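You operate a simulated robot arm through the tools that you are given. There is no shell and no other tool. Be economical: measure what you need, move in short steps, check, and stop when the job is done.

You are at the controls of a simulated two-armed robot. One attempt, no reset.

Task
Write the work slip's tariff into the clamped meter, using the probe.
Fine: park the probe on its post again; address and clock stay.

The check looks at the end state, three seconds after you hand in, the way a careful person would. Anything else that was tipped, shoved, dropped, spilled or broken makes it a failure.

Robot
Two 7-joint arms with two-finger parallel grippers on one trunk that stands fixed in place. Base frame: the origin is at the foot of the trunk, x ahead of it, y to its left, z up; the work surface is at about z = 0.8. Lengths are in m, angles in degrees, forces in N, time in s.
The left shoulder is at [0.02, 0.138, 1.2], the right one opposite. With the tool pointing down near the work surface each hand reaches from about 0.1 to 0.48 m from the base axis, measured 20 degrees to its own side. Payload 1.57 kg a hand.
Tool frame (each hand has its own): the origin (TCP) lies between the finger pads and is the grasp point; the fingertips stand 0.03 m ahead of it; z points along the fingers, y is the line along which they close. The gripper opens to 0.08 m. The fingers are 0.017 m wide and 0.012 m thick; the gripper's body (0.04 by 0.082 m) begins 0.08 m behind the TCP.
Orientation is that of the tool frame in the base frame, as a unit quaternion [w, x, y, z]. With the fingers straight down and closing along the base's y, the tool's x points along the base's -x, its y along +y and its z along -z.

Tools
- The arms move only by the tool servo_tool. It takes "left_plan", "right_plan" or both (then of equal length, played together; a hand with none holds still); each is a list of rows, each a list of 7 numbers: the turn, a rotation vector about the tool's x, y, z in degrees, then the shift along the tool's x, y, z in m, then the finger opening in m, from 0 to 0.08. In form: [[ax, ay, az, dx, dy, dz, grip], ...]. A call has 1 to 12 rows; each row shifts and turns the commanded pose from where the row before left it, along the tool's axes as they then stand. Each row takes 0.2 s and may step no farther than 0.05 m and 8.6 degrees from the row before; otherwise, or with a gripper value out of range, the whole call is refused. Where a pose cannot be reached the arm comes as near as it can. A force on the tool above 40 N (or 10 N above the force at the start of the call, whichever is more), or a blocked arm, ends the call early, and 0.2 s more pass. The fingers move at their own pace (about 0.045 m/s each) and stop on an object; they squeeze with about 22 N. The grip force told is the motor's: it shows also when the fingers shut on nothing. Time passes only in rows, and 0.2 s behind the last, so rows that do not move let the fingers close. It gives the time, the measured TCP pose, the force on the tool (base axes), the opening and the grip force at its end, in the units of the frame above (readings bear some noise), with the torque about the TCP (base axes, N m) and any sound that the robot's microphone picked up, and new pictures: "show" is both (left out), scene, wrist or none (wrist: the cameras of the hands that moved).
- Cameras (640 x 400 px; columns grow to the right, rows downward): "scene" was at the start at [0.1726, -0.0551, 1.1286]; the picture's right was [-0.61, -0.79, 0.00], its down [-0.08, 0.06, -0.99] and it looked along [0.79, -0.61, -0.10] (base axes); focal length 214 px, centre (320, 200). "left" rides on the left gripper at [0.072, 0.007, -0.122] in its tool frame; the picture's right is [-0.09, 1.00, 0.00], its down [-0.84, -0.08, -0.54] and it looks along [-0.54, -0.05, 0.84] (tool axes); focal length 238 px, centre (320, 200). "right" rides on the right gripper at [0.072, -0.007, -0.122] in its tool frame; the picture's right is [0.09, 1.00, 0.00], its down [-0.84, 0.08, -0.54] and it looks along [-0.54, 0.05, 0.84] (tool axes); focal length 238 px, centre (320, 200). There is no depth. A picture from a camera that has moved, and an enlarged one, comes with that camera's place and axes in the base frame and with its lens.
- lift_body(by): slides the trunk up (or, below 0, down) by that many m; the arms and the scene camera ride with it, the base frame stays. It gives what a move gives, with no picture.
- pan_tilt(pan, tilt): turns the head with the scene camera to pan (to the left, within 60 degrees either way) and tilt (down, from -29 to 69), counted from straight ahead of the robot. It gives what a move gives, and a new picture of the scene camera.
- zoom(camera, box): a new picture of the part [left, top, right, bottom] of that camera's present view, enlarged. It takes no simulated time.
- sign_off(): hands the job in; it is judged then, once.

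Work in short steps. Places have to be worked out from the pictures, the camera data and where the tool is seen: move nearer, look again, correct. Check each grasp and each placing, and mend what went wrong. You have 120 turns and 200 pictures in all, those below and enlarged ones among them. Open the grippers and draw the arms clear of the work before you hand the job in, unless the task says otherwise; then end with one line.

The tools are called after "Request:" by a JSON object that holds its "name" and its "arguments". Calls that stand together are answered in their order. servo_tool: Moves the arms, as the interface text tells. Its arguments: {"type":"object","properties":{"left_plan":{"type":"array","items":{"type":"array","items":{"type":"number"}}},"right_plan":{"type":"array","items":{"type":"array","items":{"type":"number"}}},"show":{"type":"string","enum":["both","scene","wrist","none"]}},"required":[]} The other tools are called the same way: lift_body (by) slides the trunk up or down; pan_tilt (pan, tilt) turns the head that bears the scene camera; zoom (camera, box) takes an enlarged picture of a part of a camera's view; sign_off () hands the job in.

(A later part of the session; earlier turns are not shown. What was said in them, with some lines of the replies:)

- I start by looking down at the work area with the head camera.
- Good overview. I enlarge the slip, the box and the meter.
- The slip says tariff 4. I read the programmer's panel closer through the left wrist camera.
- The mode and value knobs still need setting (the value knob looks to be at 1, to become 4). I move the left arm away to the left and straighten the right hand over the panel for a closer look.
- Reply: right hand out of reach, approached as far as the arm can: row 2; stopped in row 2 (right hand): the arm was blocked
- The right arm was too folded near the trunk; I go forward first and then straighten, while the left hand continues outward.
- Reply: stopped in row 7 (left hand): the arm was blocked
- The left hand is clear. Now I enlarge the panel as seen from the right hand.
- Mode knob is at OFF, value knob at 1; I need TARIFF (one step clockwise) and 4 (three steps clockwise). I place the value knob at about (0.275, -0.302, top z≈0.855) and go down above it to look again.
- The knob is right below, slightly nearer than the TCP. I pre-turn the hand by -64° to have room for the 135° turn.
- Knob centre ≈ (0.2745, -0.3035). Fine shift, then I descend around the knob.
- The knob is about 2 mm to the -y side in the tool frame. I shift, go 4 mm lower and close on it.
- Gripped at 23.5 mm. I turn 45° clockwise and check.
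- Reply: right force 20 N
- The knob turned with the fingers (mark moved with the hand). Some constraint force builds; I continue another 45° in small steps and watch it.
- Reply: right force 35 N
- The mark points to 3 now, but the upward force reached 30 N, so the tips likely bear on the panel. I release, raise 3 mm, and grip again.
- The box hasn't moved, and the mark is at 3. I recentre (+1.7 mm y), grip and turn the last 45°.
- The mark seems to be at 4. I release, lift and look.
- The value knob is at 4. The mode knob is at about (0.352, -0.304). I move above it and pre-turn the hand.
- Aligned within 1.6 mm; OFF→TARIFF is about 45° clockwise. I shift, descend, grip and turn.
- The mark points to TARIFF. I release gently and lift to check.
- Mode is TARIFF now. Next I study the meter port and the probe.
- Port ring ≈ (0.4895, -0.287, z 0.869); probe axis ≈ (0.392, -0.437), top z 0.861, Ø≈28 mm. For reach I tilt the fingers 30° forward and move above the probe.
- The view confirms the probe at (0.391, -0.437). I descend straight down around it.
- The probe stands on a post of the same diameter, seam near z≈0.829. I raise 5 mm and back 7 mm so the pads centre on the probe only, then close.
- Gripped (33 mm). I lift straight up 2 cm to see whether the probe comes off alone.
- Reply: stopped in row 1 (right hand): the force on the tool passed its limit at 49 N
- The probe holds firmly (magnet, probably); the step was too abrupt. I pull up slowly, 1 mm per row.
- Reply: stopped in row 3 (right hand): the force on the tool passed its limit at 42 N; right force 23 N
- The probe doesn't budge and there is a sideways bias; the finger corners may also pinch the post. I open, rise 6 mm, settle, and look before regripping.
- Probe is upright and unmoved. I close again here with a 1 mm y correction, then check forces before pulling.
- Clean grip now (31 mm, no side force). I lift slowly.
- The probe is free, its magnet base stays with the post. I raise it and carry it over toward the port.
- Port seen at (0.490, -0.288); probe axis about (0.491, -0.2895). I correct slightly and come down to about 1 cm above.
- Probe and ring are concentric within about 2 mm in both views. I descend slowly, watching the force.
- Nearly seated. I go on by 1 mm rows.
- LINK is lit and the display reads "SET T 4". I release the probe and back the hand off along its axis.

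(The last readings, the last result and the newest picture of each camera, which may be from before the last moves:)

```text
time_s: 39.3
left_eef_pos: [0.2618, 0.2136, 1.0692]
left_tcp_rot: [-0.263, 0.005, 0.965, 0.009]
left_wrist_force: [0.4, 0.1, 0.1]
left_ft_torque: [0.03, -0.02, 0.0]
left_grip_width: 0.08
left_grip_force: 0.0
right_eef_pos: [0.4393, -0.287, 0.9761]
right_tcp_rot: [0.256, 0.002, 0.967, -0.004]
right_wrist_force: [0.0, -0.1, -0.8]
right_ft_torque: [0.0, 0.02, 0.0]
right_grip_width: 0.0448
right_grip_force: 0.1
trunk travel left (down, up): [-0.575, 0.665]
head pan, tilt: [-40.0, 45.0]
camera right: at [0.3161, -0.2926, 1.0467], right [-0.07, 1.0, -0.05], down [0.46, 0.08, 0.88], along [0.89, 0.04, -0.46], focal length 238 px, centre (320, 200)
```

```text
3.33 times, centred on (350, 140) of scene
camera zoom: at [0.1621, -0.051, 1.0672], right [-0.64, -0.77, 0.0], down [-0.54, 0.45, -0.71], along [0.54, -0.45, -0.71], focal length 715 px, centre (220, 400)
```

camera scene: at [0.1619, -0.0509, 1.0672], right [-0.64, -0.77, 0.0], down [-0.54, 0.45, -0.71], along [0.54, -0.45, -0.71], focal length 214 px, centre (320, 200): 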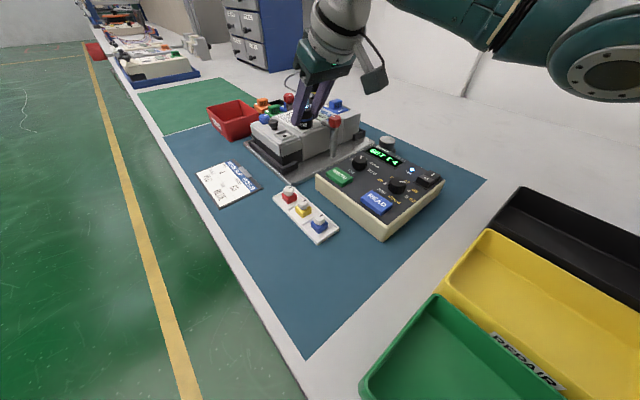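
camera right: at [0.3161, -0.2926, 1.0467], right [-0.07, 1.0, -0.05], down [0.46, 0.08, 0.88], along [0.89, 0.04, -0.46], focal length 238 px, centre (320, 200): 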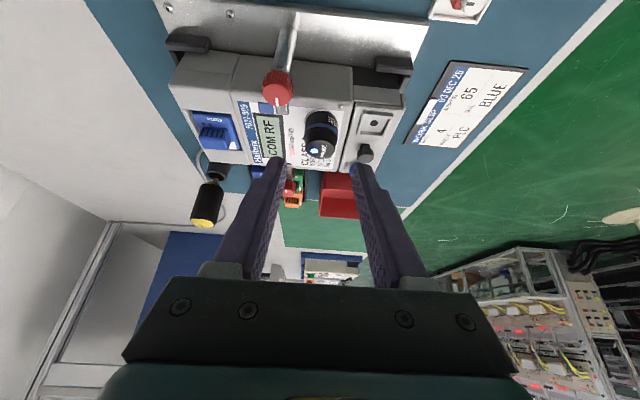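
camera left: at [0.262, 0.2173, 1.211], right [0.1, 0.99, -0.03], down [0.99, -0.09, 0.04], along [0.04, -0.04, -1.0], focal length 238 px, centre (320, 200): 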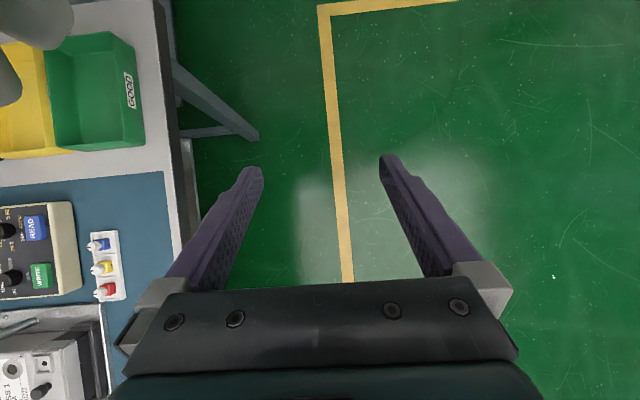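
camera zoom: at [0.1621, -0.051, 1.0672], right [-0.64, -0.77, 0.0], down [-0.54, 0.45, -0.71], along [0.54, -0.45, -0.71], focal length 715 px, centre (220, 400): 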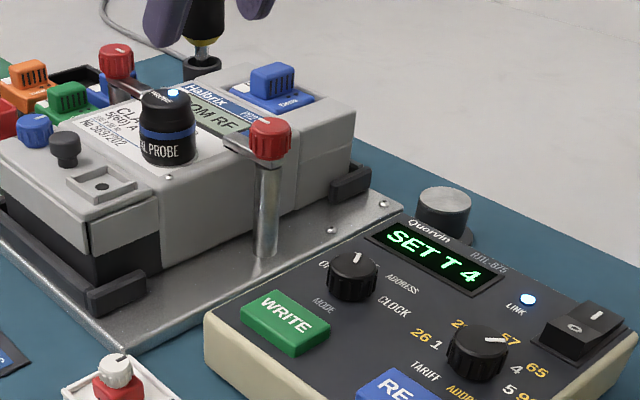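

Probe stays on the port, link OK. WRITE button is at about (0.349, -0.251, 0.852). I straighten the hand, close the fingers and hover over it.

Request:
{"name": "servo_tool", "arguments": {"right_plan": [[0, 7.4, 0, 0, 0, 0, 0.0], [0, 7.4, 0, 0, 0, 0, 0.0], [0, 7.4, 0, 0, 0, 0, 0.0], [0, 7.4, 0, 0, 0, 0, 0.0], [0, 0, 0, 0.03, 0.012, 0.01, 0.0], [0, 0, 0, 0.03, 0.012, 0.01, 0.0], [0, 0, 0, 0.03, 0.012, 0.02, 0.0], [0, 0, 0, 0, 0, 0, 0.0]], "show": "wrist"}}

Request:
{"name": "zoom", "arguments": {"camera": "right", "box": [220, 60, 420, 220]}}

Request:
{"name": "zoom", "arguments": {"camera": "scene", "box": [270, 80, 430, 200]}}

```text
time_s: 41.1
left_eef_pos: [0.2612, 0.2134, 1.0695]
left_tcp_rot: [-0.264, 0.006, 0.965, 0.01]
left_wrist_force: [-0.6, 0.5, 0.2]
left_ft_torque: [0.01, -0.02, -0.02]
left_grip_width: 0.0803
left_grip_force: 0.1
right_eef_pos: [0.3487, -0.2499, 0.938]
right_tcp_rot: [0.0, 0.004, 1.0, -0.004]
right_wrist_force: [-0.4, -0.7, -0.9]
right_ft_torque: [0.0, 0.01, 0.0]
right_grip_width: 0.0001
right_grip_force: 21.4
trunk travel left (down, up): [-0.575, 0.665]
head pan, tilt: [-40.0, 45.0]
camera right: at [0.2765, -0.2554, 1.0589], right [-0.09, 1.0, -0.01], down [0.84, 0.08, 0.54], along [0.54, 0.04, -0.84], focal length 238 px, centre (320, 200)
```

right: 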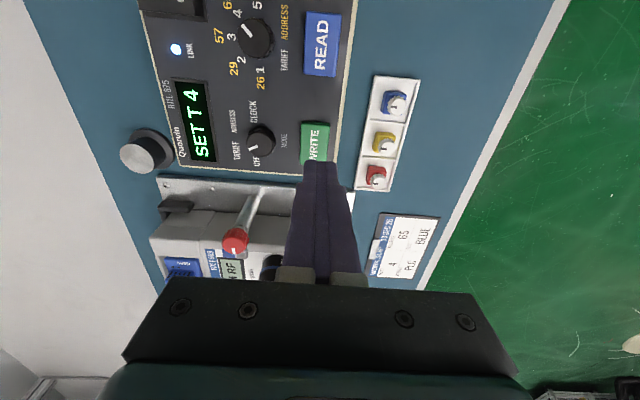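

```text
2.50 times, centred on (320, 140) of right
camera zoom: at [0.2765, -0.2554, 1.0589], right [-0.09, 1.0, -0.01], down [0.84, 0.08, 0.54], along [0.54, 0.04, -0.84], focal length 596 px, centre (320, 350)
```

zoom: 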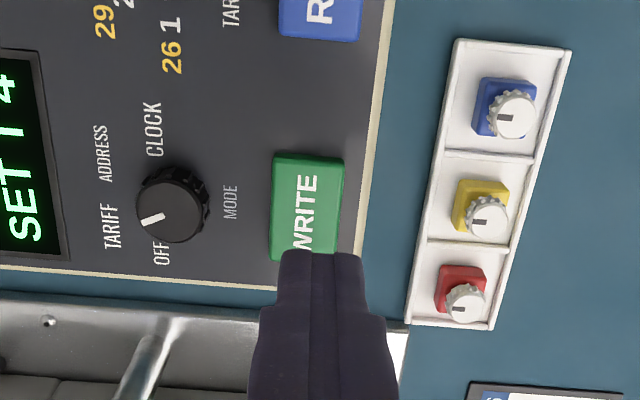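

```text
3.33 times, centred on (350, 140) of scene
camera zoom: at [0.162, -0.051, 1.0672], right [-0.64, -0.77, 0.0], down [-0.54, 0.45, -0.71], along [0.54, -0.45, -0.71], focal length 715 px, centre (220, 400)
```

zoom: 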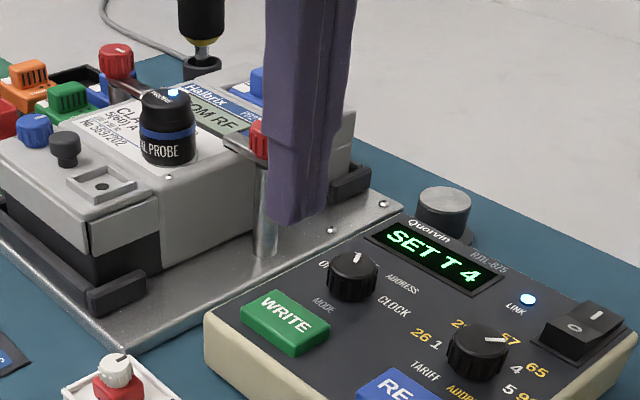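

WRITE centre is at (0.350, -0.2556). I shift 5 mm and descend to just above it.

Request:
{"name": "servo_tool", "arguments": {"right_plan": [[0, 0, 0, -0.001, -0.0055, 0.02, 0.0], [0, 0, 0, 0, 0, 0.02, 0.0], [0, 0, 0, 0, 0, 0.008, 0.0], [0, 0, 0, 0, 0, 0, 0.0]], "show": "none"}}

Request:
{"name": "zoom", "arguments": {"camera": "scene", "box": [310, 120, 430, 220]}}

```text
time_s: 42.1
left_eef_pos: [0.2622, 0.213, 1.069]
left_tcp_rot: [-0.263, 0.006, 0.965, 0.009]
left_wrist_force: [-0.6, -0.3, 0.4]
left_ft_torque: [0.01, 0.01, 0.0]
left_grip_width: 0.0802
left_grip_force: 0.0
right_eef_pos: [0.3503, -0.2558, 0.8897]
right_tcp_rot: [0.0, 0.003, 1.0, -0.002]
right_wrist_force: [-0.2, -0.2, -0.3]
right_ft_torque: [-0.03, -0.01, -0.01]
right_grip_width: 0.0
right_grip_force: 21.5
trunk travel left (down, up): [-0.575, 0.665]
head pan, tilt: [-40.0, 45.0]
```

```text
4.00 times, centred on (370, 170) of scene
camera zoom: at [0.162, -0.051, 1.0672], right [-0.64, -0.77, 0.0], down [-0.54, 0.45, -0.71], along [0.54, -0.45, -0.71], focal length 858 px, centre (120, 320)
```

zoom: 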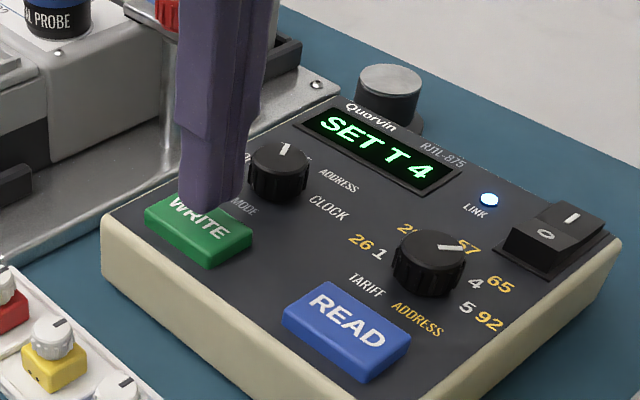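

The tip hovers just above WRITE. I press down in 1.5 mm rows.

Request:
{"name": "servo_tool", "arguments": {"right_plan": [[0, 0, 0, 0, 0, 0.002, 0.0], [0, 0, 0, 0, 0, 0.002, 0.0], [0, 0, 0, 0, 0, 0.002, 0.0], [0, 0, 0, 0, 0, 0.0015, 0.0], [0, 0, 0, 0, 0, 0.0015, 0.0]], "show": "none"}}

Request:
{"name": "zoom", "arguments": {"camera": "scene", "box": [310, 120, 430, 220]}}

```text
time_s: 43.3
left_eef_pos: [0.2627, 0.2138, 1.0686]
left_tcp_rot: [-0.262, 0.006, 0.965, 0.01]
left_wrist_force: [-0.1, 0.0, 1.4]
left_ft_torque: [0.01, -0.02, -0.03]
left_grip_width: 0.0799
left_grip_force: 0.1
right_eef_pos: [0.3506, -0.2557, 0.8802]
right_tcp_rot: [0.001, 0.002, 1.0, -0.002]
right_wrist_force: [0.1, 0.2, -0.5]
right_ft_torque: [0.03, -0.01, 0.01]
right_grip_width: 0.0
right_grip_force: 21.4
trunk travel left (down, up): [-0.575, 0.665]
head pan, tilt: [-40.0, 45.0]
```

```text
4.00 times, centred on (370, 170) of scene
camera zoom: at [0.162, -0.051, 1.0672], right [-0.64, -0.77, 0.0], down [-0.54, 0.45, -0.71], along [0.54, -0.45, -0.71], focal length 858 px, centre (120, 320)
```

zoom: 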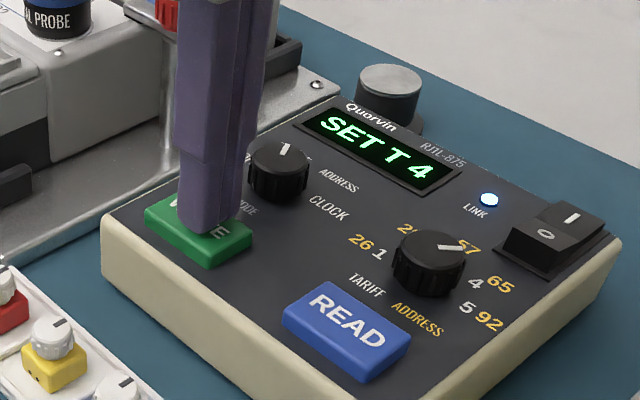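

Tips at z≈0.850 and still no contact force; I continue in 1 mm rows.

Request:
{"name": "servo_tool", "arguments": {"right_plan": [[0, 0, 0, 0, 0, 0.001, 0.0], [0, 0, 0, 0, 0, 0.001, 0.0], [0, 0, 0, 0, 0, 0.001, 0.0], [0, 0, 0, 0, 0, 0.001, 0.0]], "show": "none"}}

Request:
{"name": "zoom", "arguments": {"camera": "scene", "box": [310, 120, 430, 220]}}

```text
time_s: 44.3
left_eef_pos: [0.2619, 0.2134, 1.0693]
left_tcp_rot: [-0.263, 0.006, 0.965, 0.01]
left_wrist_force: [-0.6, 0.2, 0.2]
left_ft_torque: [-0.04, -0.03, -0.01]
left_grip_width: 0.08
left_grip_force: 0.1
right_eef_pos: [0.351, -0.2563, 0.8754]
right_tcp_rot: [0.001, 0.002, 1.0, -0.002]
right_wrist_force: [-1.0, -0.5, 1.9]
right_ft_torque: [0.0, 0.03, 0.03]
right_grip_width: 0.0
right_grip_force: 21.1
trunk travel left (down, up): [-0.575, 0.665]
head pan, tilt: [-40.0, 45.0]
heard: click
```

```text
4.00 times, centred on (370, 170) of scene
camera zoom: at [0.1619, -0.051, 1.0672], right [-0.64, -0.77, 0.0], down [-0.54, 0.45, -0.71], along [0.54, -0.45, -0.71], focal length 858 px, centre (120, 320)
```

zoom: 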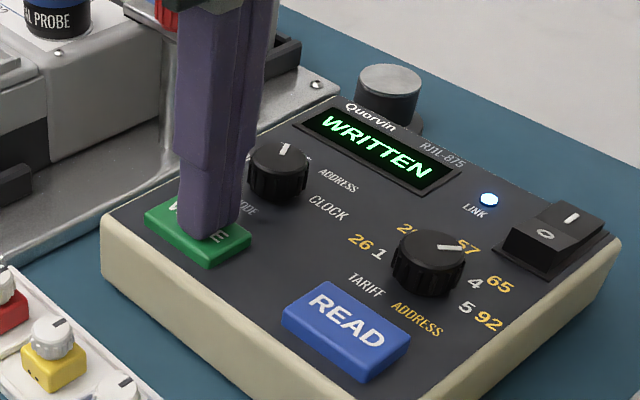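

"WRITTEN" and a click. I lift, and verify with READ (at about (0.275, -0.256)).

Request:
{"name": "servo_tool", "arguments": {"right_plan": [[0, 0, 0, 0, 0, -0.02, 0.0], [0, 0, 0, 0, 0, -0.01, 0.0], [0, 0, 0, 0.038, 0, 0, 0.0], [0, 0, 0, 0.038, 0, 0, 0.0], [0, 0, 0, 0, 0, 0.01, 0.0], [0, 0, 0, 0, 0, 0.008, 0.0], [0, 0, 0, 0, 0, 0, 0.0]], "show": "none"}}

Request:
{"name": "zoom", "arguments": {"camera": "scene", "box": [310, 120, 430, 220]}}

```text
time_s: 45.9
left_eef_pos: [0.2616, 0.2133, 1.0692]
left_tcp_rot: [-0.262, 0.007, 0.965, 0.01]
left_wrist_force: [-0.1, 0.0, -0.1]
left_ft_torque: [-0.02, -0.03, 0.01]
left_grip_width: 0.0802
left_grip_force: 0.1
right_eef_pos: [0.274, -0.2563, 0.8866]
right_tcp_rot: [0.0, 0.003, 1.0, -0.004]
right_wrist_force: [-0.1, -0.2, -0.3]
right_ft_torque: [0.0, 0.0, 0.02]
right_grip_width: 0.0
right_grip_force: 20.9
trunk travel left (down, up): [-0.575, 0.665]
head pan, tilt: [-40.0, 45.0]
```

```text
4.00 times, centred on (370, 170) of scene
camera zoom: at [0.162, -0.051, 1.0672], right [-0.64, -0.77, 0.0], down [-0.54, 0.45, -0.71], along [0.54, -0.45, -0.71], focal length 858 px, centre (120, 320)
```

zoom: 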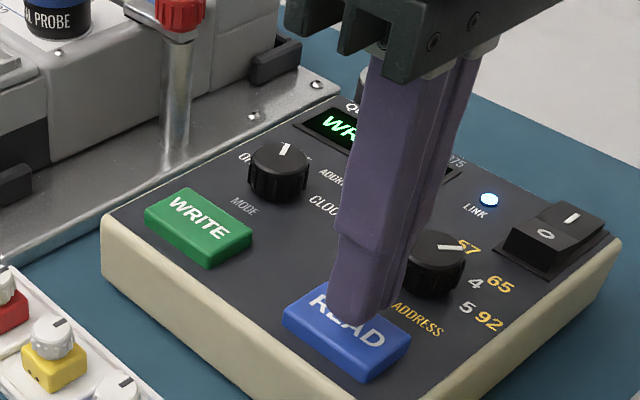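

Over READ, well clear of the knob. I press down as before.

Request:
{"name": "servo_tool", "arguments": {"right_plan": [[0, 0, 0, 0, 0.003, 0.003, 0.0], [0, 0, 0, 0, 0, 0.003, 0.0], [0, 0, 0, 0, 0, 0.002, 0.0], [0, 0, 0, 0, 0, 0.001, 0.0], [0, 0, 0, 0, 0, 0.001, 0.0], [0, 0, 0, 0, 0, 0.001, 0.0], [0, 0, 0, 0, 0, 0, 0.0]], "show": "none"}}

Request:
{"name": "zoom", "arguments": {"camera": "right", "box": [150, 60, 430, 260]}}

```text
time_s: 47.5
left_eef_pos: [0.2624, 0.2122, 1.0691]
left_tcp_rot: [-0.263, 0.005, 0.965, 0.009]
left_wrist_force: [-0.4, -0.4, 0.9]
left_ft_torque: [0.01, 0.0, 0.02]
left_grip_width: 0.08
left_grip_force: 0.0
right_eef_pos: [0.2752, -0.2529, 0.877]
right_tcp_rot: [0.001, 0.003, 1.0, -0.003]
right_wrist_force: [-0.4, -0.5, 1.3]
right_ft_torque: [0.03, 0.02, -0.01]
right_grip_width: 0.0
right_grip_force: 21.4
trunk travel left (down, up): [-0.575, 0.665]
head pan, tilt: [-40.0, 45.0]
```

```text
2.00 times, centred on (290, 160) of right
camera zoom: at [0.2024, -0.2581, 0.9981], right [-0.09, 1.0, -0.01], down [0.84, 0.08, 0.54], along [0.54, 0.04, -0.84], focal length 477 px, centre (380, 280)
```

zoom: 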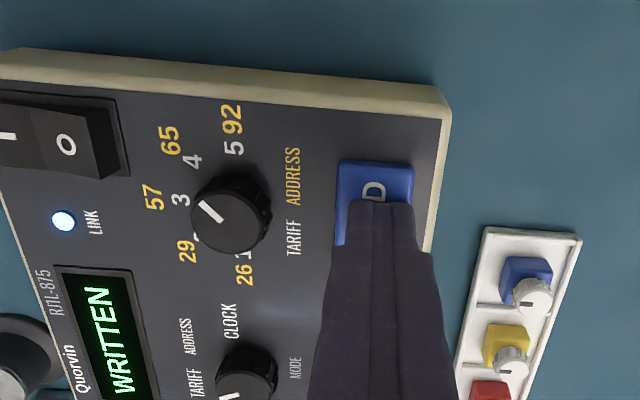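

Contact is starting; about 2 mm more to click.

Request:
{"name": "servo_tool", "arguments": {"right_plan": [[0, 0, 0, 0, 0, 0.001, 0.0], [0, 0, 0, 0, 0, 0.001, 0.0], [0, 0, 0, 0, 0, 0, 0.0]], "show": "none"}}

Request:
{"name": "zoom", "arguments": {"camera": "right", "box": [150, 60, 430, 260]}}

```text
time_s: 48.3
left_eef_pos: [0.2621, 0.213, 1.0687]
left_tcp_rot: [-0.263, 0.006, 0.965, 0.009]
left_wrist_force: [0.7, 0.1, 0.3]
left_ft_torque: [0.01, 0.01, 0.01]
left_grip_width: 0.0801
left_grip_force: 0.0
right_eef_pos: [0.2756, -0.2527, 0.8761]
right_tcp_rot: [0.001, 0.002, 1.0, -0.002]
right_wrist_force: [0.3, 0.8, 2.7]
right_ft_torque: [0.03, 0.01, 0.01]
right_grip_width: 0.0002
right_grip_force: 21.1
trunk travel left (down, up): [-0.575, 0.665]
head pan, tilt: [-40.0, 45.0]
heard: click
```

```text
2.00 times, centred on (290, 160) of right
camera zoom: at [0.2023, -0.2582, 0.9964], right [-0.09, 1.0, -0.01], down [0.84, 0.08, 0.54], along [0.54, 0.04, -0.84], focal length 477 px, centre (380, 280)
```

zoom: 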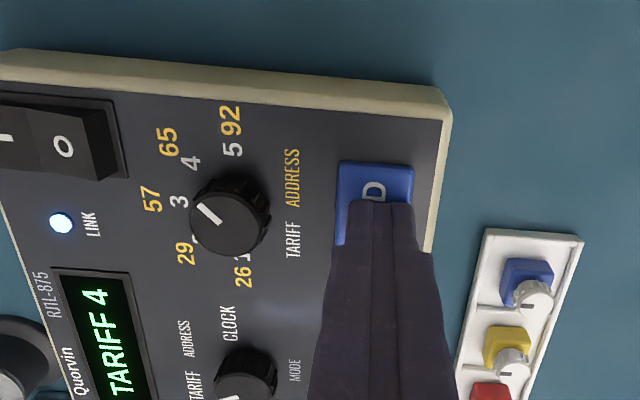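

The meter reads back TARIFF 4. I lift and return to the approach pose for the probe.

Request:
{"name": "servo_tool", "arguments": {"right_plan": [[0, 0, 0, 0, 0, -0.03, 0.0], [0, 0, 0, 0, 0, -0.035, 0.0], [0, 0, 0, 0, 0, -0.035, 0.02], [0, 0, 0, -0.041, -0.0086, 0, 0.05], [0, 0, 0, -0.041, -0.0086, 0, 0.05], [0, 0, 0, -0.041, -0.0086, 0, 0.05], [0, 0, 0, -0.041, -0.0086, 0, 0.05], [0, -7.4, 0, 0, 0, 0, 0.05], [0, -7.4, 0, 0, 0, 0, 0.05], [0, -7.4, 0, 0, 0, 0, 0.05], [0, -7.4, 0, 0, 0, 0, 0.05], [0, 0, 0, 0, 0, 0, 0.05]], "show": "wrist"}}

Request:
{"name": "zoom", "arguments": {"camera": "right", "box": [220, 60, 420, 220]}}

```text
time_s: 50.9
left_eef_pos: [0.2609, 0.2131, 1.0692]
left_tcp_rot: [-0.263, 0.005, 0.965, 0.008]
left_wrist_force: [-0.6, 0.1, -1.4]
left_ft_torque: [0.03, 0.0, 0.02]
left_grip_width: 0.0801
left_grip_force: 0.0
right_eef_pos: [0.4375, -0.2871, 0.9763]
right_tcp_rot: [0.257, 0.003, 0.966, -0.004]
right_wrist_force: [0.2, 0.0, 0.3]
right_ft_torque: [-0.02, 0.01, 0.01]
right_grip_width: 0.0499
right_grip_force: 0.0
trunk travel left (down, up): [-0.575, 0.665]
head pan, tilt: [-40.0, 45.0]
camera right: at [0.3139, -0.2935, 1.0448], right [-0.07, 1.0, -0.05], down [0.46, 0.08, 0.89], along [0.89, 0.04, -0.46], focal length 238 px, centre (320, 200)
```

right: 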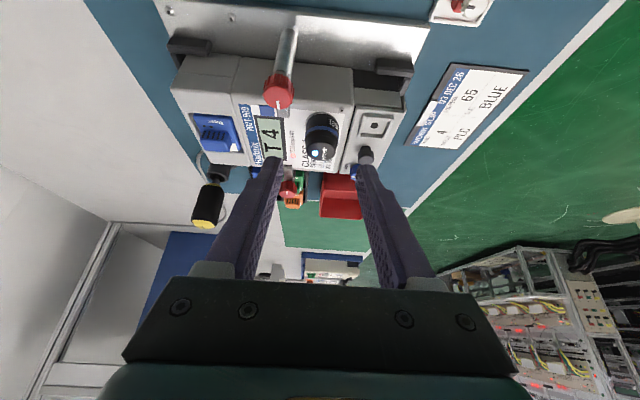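

```text
2.50 times, centred on (320, 140) of right
camera zoom: at [0.3139, -0.2935, 1.0448], right [-0.07, 1.0, -0.05], down [0.46, 0.08, 0.89], along [0.89, 0.04, -0.46], focal length 596 px, centre (320, 350)
```

zoom: 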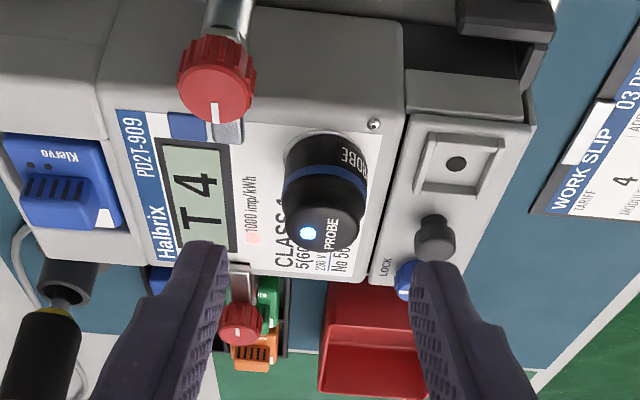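

The meter's LCD shows T 4. I advance along the tool axis around the probe, then look.

Request:
{"name": "servo_tool", "arguments": {"right_plan": [[0, 0, 0, -0.001, -0.001, 0.025, 0.045], [0, 0, 0, 0, 0, 0.025, 0.045], [0, 0, 0, 0, 0, 0.018, 0.045], [0, 0, 0, 0, 0, 0.011, 0.045], [0, 0, 0, 0, 0, 0, 0.045]], "show": "none"}}

Request:
{"name": "zoom", "arguments": {"camera": "right", "box": [260, 80, 380, 220]}}

Request:
{"name": "zoom", "arguments": {"camera": "scene", "box": [270, 80, 350, 150]}}

```text
time_s: 52.1
left_eef_pos: [0.2615, 0.2137, 1.0694]
left_tcp_rot: [-0.263, 0.006, 0.965, 0.01]
left_wrist_force: [-0.7, -0.8, -0.1]
left_ft_torque: [0.0, 0.02, 0.01]
left_grip_width: 0.08
left_grip_force: 0.1
right_eef_pos: [0.4785, -0.288, 0.9055]
right_tcp_rot: [0.257, 0.002, 0.966, -0.004]
right_wrist_force: [-0.8, -0.6, 0.7]
right_ft_torque: [0.01, 0.01, 0.0]
right_grip_width: 0.0449
right_grip_force: 0.0
trunk travel left (down, up): [-0.575, 0.665]
head pan, tilt: [-40.0, 45.0]
```

```text
2.86 times, centred on (320, 150) of right
camera zoom: at [0.3542, -0.2935, 0.9755], right [-0.08, 1.0, -0.05], down [0.46, 0.08, 0.89], along [0.89, 0.04, -0.46], focal length 681 px, centre (320, 343)
```

zoom: 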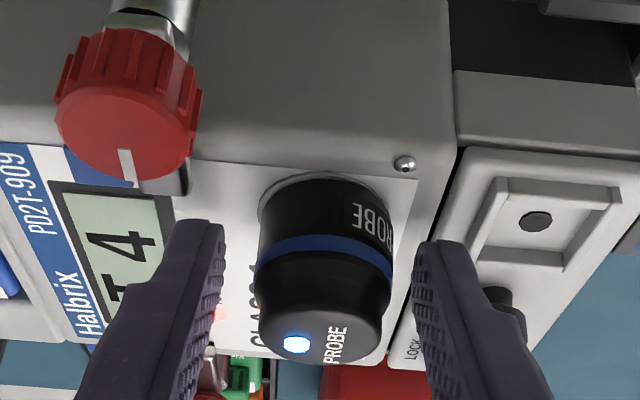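

```text
5.71 times, centred on (310, 115) of scene
camera zoom: at [0.162, -0.051, 1.0672], right [-0.64, -0.77, 0.0], down [-0.54, 0.45, -0.71], along [0.54, -0.45, -0.71], focal length 1226 px, centre (377, 686)
```

zoom: 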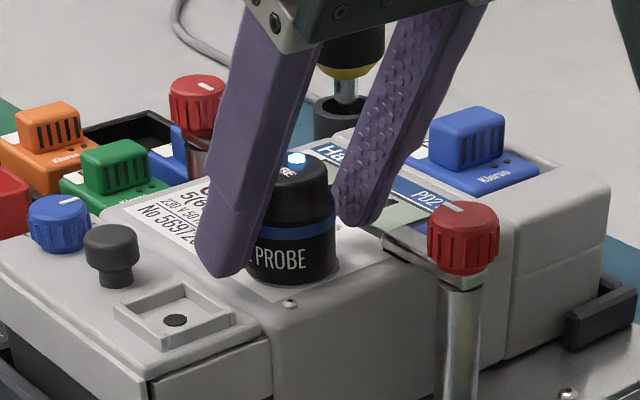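

Same relative pose as the first clean grasp. I nudge +1 mm in y, close, and check forces.

Request:
{"name": "servo_tool", "arguments": {"right_plan": [[0, 0, 0, -0.0005, 0.0012, -0.0009, 0.045], [0, 0, 0, 0, 0, 0, 0.036], [0, 0, 0, 0, 0, 0, 0.033], [0, 0, 0, 0, 0, 0, 0.02], [0, 0, 0, 0, 0, 0, 0.02], [0, 0, 0, 0, 0, 0, 0.02]], "show": "none"}}

Request:
{"name": "zoom", "arguments": {"camera": "right", "box": [260, 80, 380, 220]}}

```text
time_s: 53.5
left_eef_pos: [0.2609, 0.2138, 1.0689]
left_tcp_rot: [-0.263, 0.006, 0.965, 0.009]
left_wrist_force: [0.6, 0.6, 0.5]
left_ft_torque: [-0.01, 0.01, -0.03]
left_grip_width: 0.0799
left_grip_force: 0.1
right_eef_pos: [0.4773, -0.2867, 0.9067]
right_tcp_rot: [0.257, 0.001, 0.966, -0.004]
right_wrist_force: [-0.1, -0.1, 1.8]
right_ft_torque: [0.02, 0.03, 0.02]
right_grip_width: 0.031
right_grip_force: 22.0
trunk travel left (down, up): [-0.575, 0.665]
head pan, tilt: [-40.0, 45.0]
```

```text
2.86 times, centred on (320, 150) of right
camera zoom: at [0.3542, -0.2926, 0.977], right [-0.07, 1.0, -0.05], down [0.46, 0.08, 0.89], along [0.89, 0.04, -0.46], focal length 681 px, centre (320, 343)
```

zoom: 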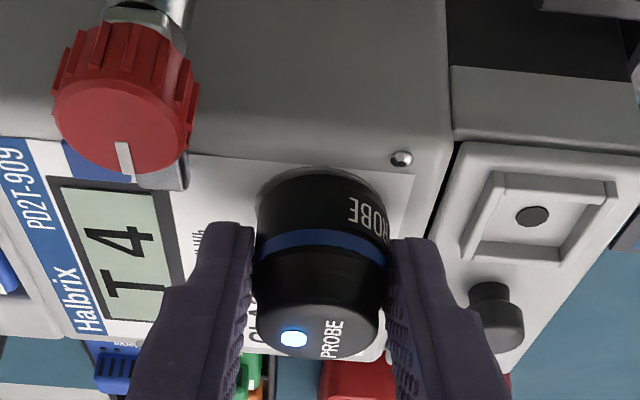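

Clean grip. I lift slowly off the port and up.

Request:
{"name": "servo_tool", "arguments": {"right_plan": [[0, 0, 0, -0.0005, 0, -0.0009, 0.02], [0, 0, 0, -0.0005, 0, -0.0009, 0.02], [0, 0, 0, -0.0005, 0, -0.0009, 0.02], [0, 0, 0, -0.001, 0, -0.0017, 0.02], [0, 0, 0, -0.001, 0, -0.0017, 0.02], [0, 0, 0, -0.002, 0, -0.0035, 0.02], [0, 0, 0, -0.006, 0, -0.0104, 0.02], [0, 0, 0, -0.01, 0, -0.0173, 0.02]], "show": "none"}}

Request:
{"name": "zoom", "arguments": {"camera": "scene", "box": [250, 60, 410, 180]}}

```text
time_s: 55.3
left_eef_pos: [0.262, 0.2139, 1.0695]
left_tcp_rot: [-0.263, 0.005, 0.965, 0.01]
left_wrist_force: [1.2, -0.8, 0.0]
left_ft_torque: [-0.01, -0.04, 0.03]
left_grip_width: 0.0802
left_grip_force: 0.2
right_eef_pos: [0.4774, -0.2882, 0.9506]
right_tcp_rot: [0.256, 0.002, 0.967, -0.004]
right_wrist_force: [-0.2, 0.2, -1.0]
right_ft_torque: [-0.01, 0.0, 0.01]
right_grip_width: 0.0309
right_grip_force: 22.3
trunk travel left (down, up): [-0.575, 0.665]
head pan, tilt: [-40.0, 45.0]
```

```text
3.33 times, centred on (330, 120) of scene
camera zoom: at [0.162, -0.051, 1.0672], right [-0.64, -0.77, 0.0], down [-0.54, 0.45, -0.71], along [0.54, -0.45, -0.71], focal length 715 px, centre (287, 467)
```

zoom: 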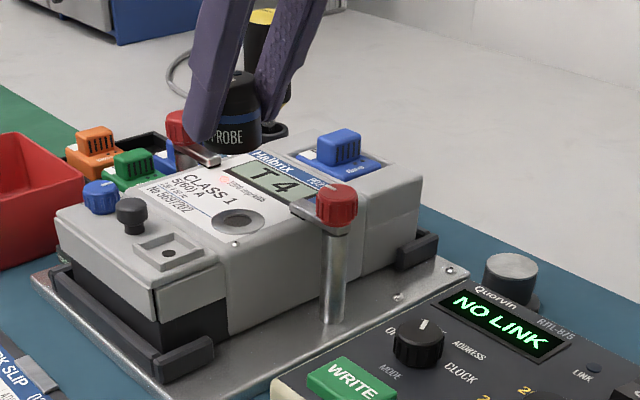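

Probe is up, meter shows T4. I carry it back above the post.

Request:
{"name": "servo_tool", "arguments": {"right_plan": [[0, 0, 0, 0.0167, -0.0298, -0.0096, 0.02], [0, 0, 0, 0.0167, -0.0298, -0.0096, 0.02], [0, 0, 0, 0.0167, -0.0298, -0.0096, 0.02], [0, 0, 0, 0.0167, -0.0298, -0.0096, 0.02], [0, 0, 0, 0.0167, -0.0298, -0.0096, 0.02], [0, 0, 0, 0.0125, 0, 0.0217, 0.02], [0, 0, 0, 0.0125, 0, 0.0217, 0.02], [0, 0, 0, 0, 0, 0, 0.02], [0, 0, 0, 0, 0, 0, 0.02]], "show": "wrist"}}

Request:
{"name": "zoom", "arguments": {"camera": "right", "box": [260, 80, 380, 220]}}

Request:
{"name": "zoom", "arguments": {"camera": "scene", "box": [350, 80, 430, 150]}}

```text
time_s: 57.3
left_eef_pos: [0.2617, 0.2131, 1.0688]
left_tcp_rot: [-0.263, 0.006, 0.965, 0.01]
left_wrist_force: [0.1, 1.2, -0.1]
left_ft_torque: [-0.03, -0.03, 0.0]
left_grip_width: 0.08
left_grip_force: 0.1
right_eef_pos: [0.3811, -0.4386, 0.9018]
right_tcp_rot: [0.256, 0.002, 0.967, -0.005]
right_wrist_force: [-0.1, -0.1, -1.3]
right_ft_torque: [0.01, 0.05, -0.04]
right_grip_width: 0.031
right_grip_force: 21.7
trunk travel left (down, up): [-0.575, 0.665]
head pan, tilt: [-40.0, 45.0]
camera right: at [0.2573, -0.4432, 0.9719], right [-0.07, 1.0, -0.05], down [0.46, 0.08, 0.89], along [0.89, 0.04, -0.46], focal length 238 px, centre (320, 200)
```

right: 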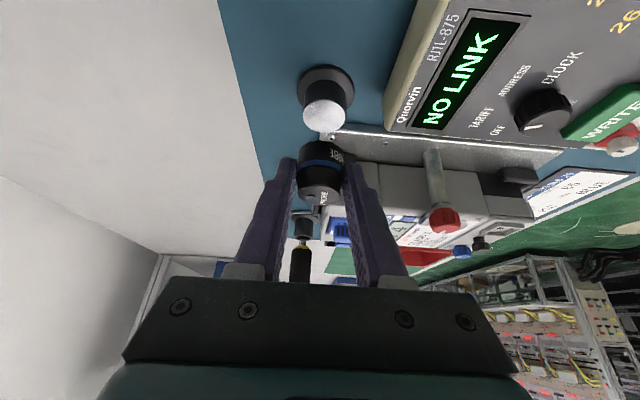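

```text
2.86 times, centred on (320, 150) of right
camera zoom: at [0.2573, -0.4432, 0.9719], right [-0.07, 1.0, -0.05], down [0.46, 0.08, 0.89], along [0.89, 0.04, -0.46], focal length 681 px, centre (320, 343)
```

zoom: 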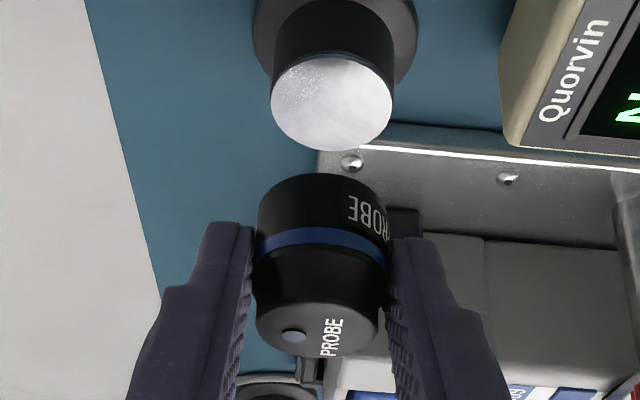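

```text
5.71 times, centred on (390, 115) of scene
camera zoom: at [0.162, -0.0509, 1.0672], right [-0.64, -0.77, 0.0], down [-0.54, 0.45, -0.71], along [0.54, -0.45, -0.71], focal length 1226 px, centre (-80, 686)
```

zoom: 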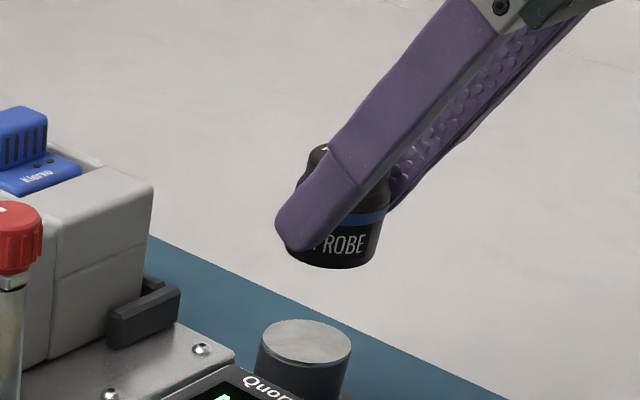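

The post top lies well under the probe; I shift +1.5 mm in y and descend to ~1 cm above it.

Request:
{"name": "servo_tool", "arguments": {"right_plan": [[0, 0, 0, 0.006, 0.0015, 0.0105, 0.02], [0, 0, 0, 0.0056, 0, 0.0096, 0.02], [0, 0, 0, 0, 0, 0, 0.02]], "show": "none"}}

Request:
{"name": "zoom", "arguments": {"camera": "right", "box": [260, 80, 380, 220]}}

Request:
{"name": "zoom", "arguments": {"camera": "scene", "box": [350, 80, 430, 150]}}

```text
time_s: 58.1
left_eef_pos: [0.2625, 0.2127, 1.0699]
left_tcp_rot: [-0.263, 0.006, 0.965, 0.009]
left_wrist_force: [-0.2, -0.3, -0.3]
left_ft_torque: [0.02, -0.01, -0.02]
left_grip_width: 0.0799
left_grip_force: 0.0
right_eef_pos: [0.3793, -0.4373, 0.8792]
right_tcp_rot: [0.256, 0.002, 0.967, -0.004]
right_wrist_force: [-0.7, -0.2, -0.1]
right_ft_torque: [0.01, 0.0, -0.02]
right_grip_width: 0.0306
right_grip_force: 22.0
trunk travel left (down, up): [-0.575, 0.665]
head pan, tilt: [-40.0, 45.0]
```

```text
2.86 times, centred on (320, 150) of right
camera zoom: at [0.2569, -0.4412, 0.949], right [-0.07, 1.0, -0.05], down [0.46, 0.08, 0.89], along [0.89, 0.04, -0.46], focal length 681 px, centre (320, 343)
```

zoom: 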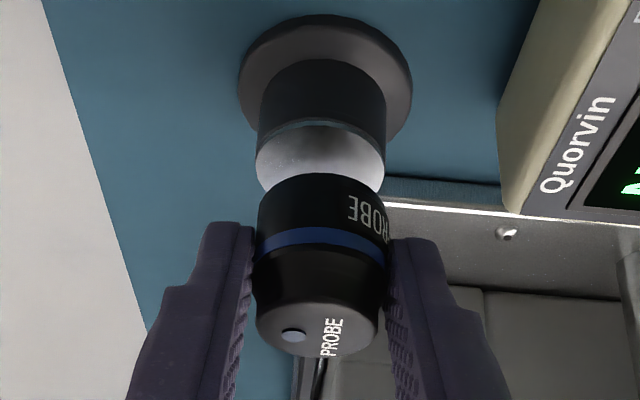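

```text
5.71 times, centred on (390, 115) of scene
camera zoom: at [0.162, -0.0509, 1.0672], right [-0.64, -0.77, 0.0], down [-0.54, 0.45, -0.71], along [0.54, -0.45, -0.71], focal length 1226 px, centre (-80, 686)
```

zoom: 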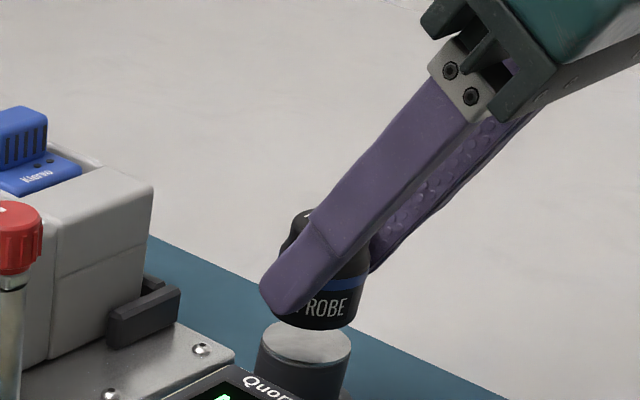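

This view matches the one just after lift-off, so it's aligned. I lower it onto the post slowly.

Request:
{"name": "servo_tool", "arguments": {"right_plan": [[0, 0, 0, 0.002, 0, 0.0035, 0.02], [0, 0, 0, 0.0015, 0, 0.0026, 0.02], [0, 0, 0, 0.001, 0, 0.0017, 0.02], [0, 0, 0, 0.0005, 0, 0.0009, 0.02], [0, 0, 0, 0.0005, 0, 0.0009, 0.02], [0, 0, 0, 0, 0, 0, 0.02]], "show": "none"}}

Request:
{"name": "zoom", "arguments": {"camera": "right", "box": [260, 80, 380, 220]}}

Request:
{"name": "zoom", "arguments": {"camera": "scene", "box": [350, 80, 430, 150]}}

```text
time_s: 59.5
left_eef_pos: [0.2608, 0.2133, 1.0702]
left_tcp_rot: [-0.263, 0.006, 0.965, 0.01]
left_wrist_force: [-0.1, 0.2, 0.0]
left_ft_torque: [0.04, -0.01, 0.03]
left_grip_width: 0.08
left_grip_force: 0.0
right_eef_pos: [0.3797, -0.4363, 0.8682]
right_tcp_rot: [0.257, 0.002, 0.967, -0.004]
right_wrist_force: [-0.3, -0.4, -2.4]
right_ft_torque: [-0.04, 0.01, -0.04]
right_grip_width: 0.0305
right_grip_force: 21.9
trunk travel left (down, up): [-0.575, 0.665]
head pan, tilt: [-40.0, 45.0]
```

```text
2.86 times, centred on (320, 150) of right
camera zoom: at [0.2567, -0.4408, 0.9374], right [-0.07, 1.0, -0.05], down [0.46, 0.08, 0.88], along [0.89, 0.04, -0.46], focal length 681 px, centre (320, 343)
```

zoom: 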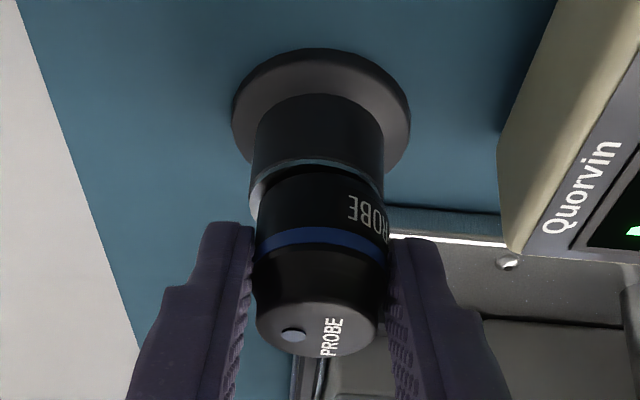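

```text
5.71 times, centred on (390, 115) of scene
camera zoom: at [0.1619, -0.0509, 1.0671], right [-0.64, -0.77, 0.0], down [-0.54, 0.45, -0.71], along [0.54, -0.45, -0.71], focal length 1226 px, centre (-80, 686)
```

zoom: 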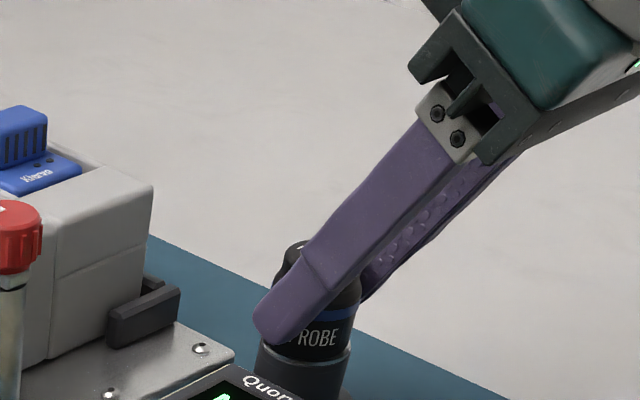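

About 2 mm gap remains and the probe is ~1 mm to +y. I correct and lower the rest.

Request:
{"name": "servo_tool", "arguments": {"right_plan": [[0, 0, 0, 0.0005, -0.001, 0.0009, 0.02], [0, 0, 0, 0.0005, 0, 0.0009, 0.02], [0, 0, 0, 0.0005, 0, 0.0009, 0.02], [0, 0, 0, 0, 0, 0, 0.02], [0, 0, 0, 0, 0, 0, 0.02]], "show": "none"}}

Request:
{"name": "zoom", "arguments": {"camera": "right", "box": [260, 80, 380, 220]}}

Request:
{"name": "zoom", "arguments": {"camera": "scene", "box": [350, 80, 430, 150]}}

```text
time_s: 60.7
left_eef_pos: [0.2612, 0.2135, 1.0693]
left_tcp_rot: [-0.263, 0.005, 0.965, 0.009]
left_wrist_force: [0.7, 0.3, -0.7]
left_ft_torque: [0.0, 0.0, 0.04]
left_grip_width: 0.0799
left_grip_force: 0.1
right_eef_pos: [0.3814, -0.4372, 0.8659]
right_tcp_rot: [0.258, 0.002, 0.966, -0.003]
right_wrist_force: [-0.6, 1.7, 8.1]
right_ft_torque: [0.2, -0.03, 0.01]
right_grip_width: 0.0309
right_grip_force: 22.3
trunk travel left (down, up): [-0.575, 0.665]
head pan, tilt: [-40.0, 45.0]
```

```text
2.86 times, centred on (320, 150) of right
camera zoom: at [0.2575, -0.4425, 0.9357], right [-0.07, 1.0, -0.05], down [0.46, 0.08, 0.89], along [0.89, 0.04, -0.46], focal length 681 px, centre (320, 343)
```

zoom: 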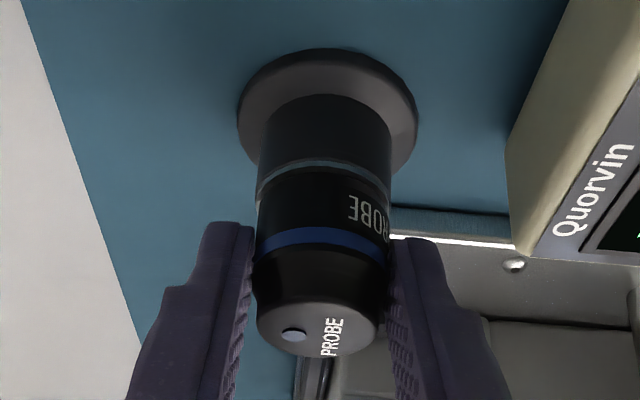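

```text
5.71 times, centred on (390, 115) of scene
camera zoom: at [0.1623, -0.0511, 1.0673], right [-0.64, -0.77, 0.0], down [-0.54, 0.45, -0.71], along [0.54, -0.45, -0.71], focal length 1226 px, centre (-80, 686)
```

zoom: 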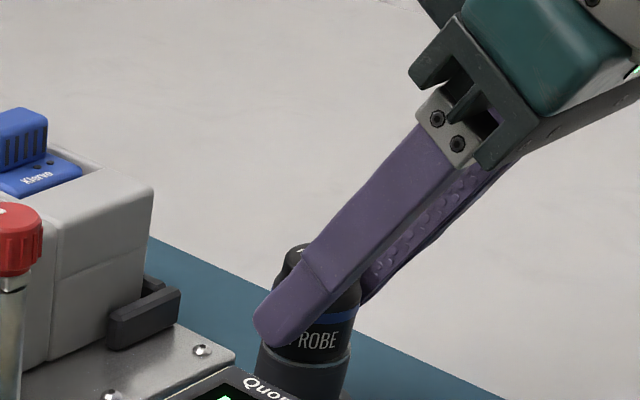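

The probe is seated (8 N contact, seam closed). I open and back out along the tool axis.

Request:
{"name": "servo_tool", "arguments": {"right_plan": [[0, 0, 0, 0, 0, 0, 0.046], [0, 0, 0, 0, 0, 0, 0.046], [0, 0, 0, 0, 0, 0, 0.046], [0, 0, 0, 0, 0, -0.02, 0.046], [0, 0, 0, 0, 0, -0.03, 0.046], [0, 0, 0, 0, 0, -0.04, 0.06], [0, 0, 0, 0, 0, -0.04, 0.07]], "show": "both"}}

Request:
{"name": "zoom", "arguments": {"camera": "scene", "box": [270, 80, 450, 220]}}

Request:
{"name": "zoom", "arguments": {"camera": "right", "box": [240, 60, 400, 180]}}

```text
time_s: 62.3
left_eef_pos: [0.2614, 0.2128, 1.0687]
left_tcp_rot: [-0.263, 0.005, 0.965, 0.01]
left_wrist_force: [-0.1, -0.6, -0.2]
left_ft_torque: [-0.01, 0.02, 0.0]
left_grip_width: 0.0799
left_grip_force: 0.0
right_eef_pos: [0.3145, -0.4358, 0.9777]
right_tcp_rot: [0.256, 0.003, 0.967, -0.004]
right_wrist_force: [-0.2, -0.2, 0.7]
right_ft_torque: [-0.01, -0.02, 0.0]
right_grip_width: 0.0699
right_grip_force: 0.2
trunk travel left (down, up): [-0.575, 0.665]
head pan, tilt: [-40.0, 45.0]
camera scene: at [0.162, -0.051, 1.0672], right [-0.64, -0.77, 0.0], down [-0.54, 0.45, -0.71], along [0.54, -0.45, -0.71], focal length 214 px, centre (320, 200)
camera right: at [0.1911, -0.4413, 1.0472], right [-0.07, 1.0, -0.05], down [0.46, 0.08, 0.88], along [0.89, 0.04, -0.46], focal length 238 px, centre (320, 200)
```

scene: 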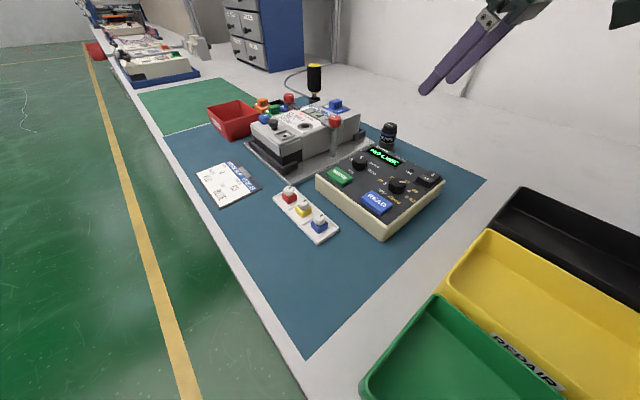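
right: 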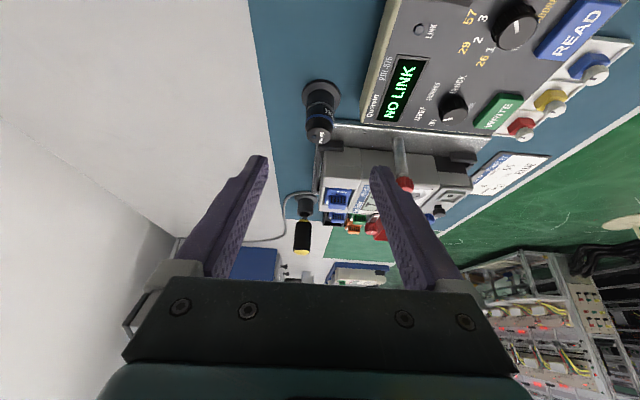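

```text
2.86 times, centred on (360, 150) of scene
camera zoom: at [0.162, -0.051, 1.0672], right [-0.64, -0.77, 0.0], down [-0.54, 0.45, -0.71], along [0.54, -0.45, -0.71], focal length 613 px, centre (206, 343)
```

zoom: 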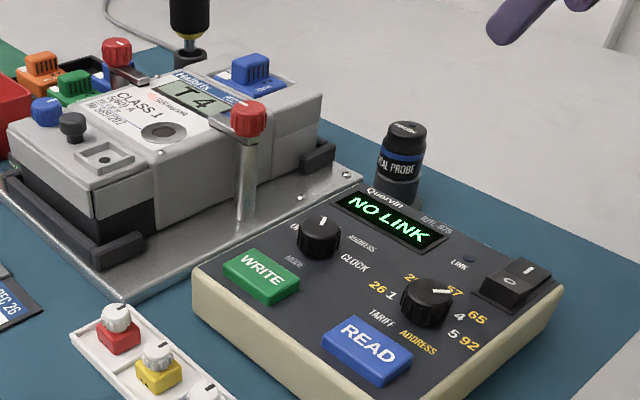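

```text
3.33 times, centred on (320, 120) of right
camera zoom: at [0.1911, -0.4413, 1.0472], right [-0.07, 1.0, -0.05], down [0.46, 0.08, 0.88], along [0.89, 0.04, -0.46], focal length 794 px, centre (320, 467)
```

zoom: 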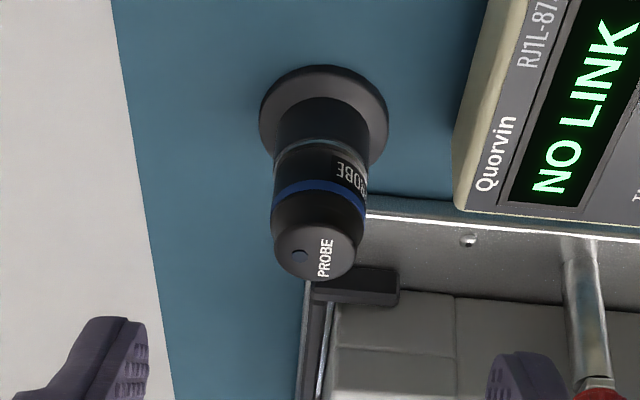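

The probe is parked upright on its post, the meter shows T 4, and both hands are open and clear, so I hand in.

Request:
{"name": "sign_off", "arguments": {}}

```text
The job is handed in.
```

The slip's tariff, 4, is written to the clamped meter: READ returned "TARIFF 4" and the meter's LCD shows "T 4". Address and clock were not written, and the probe is back on its post.
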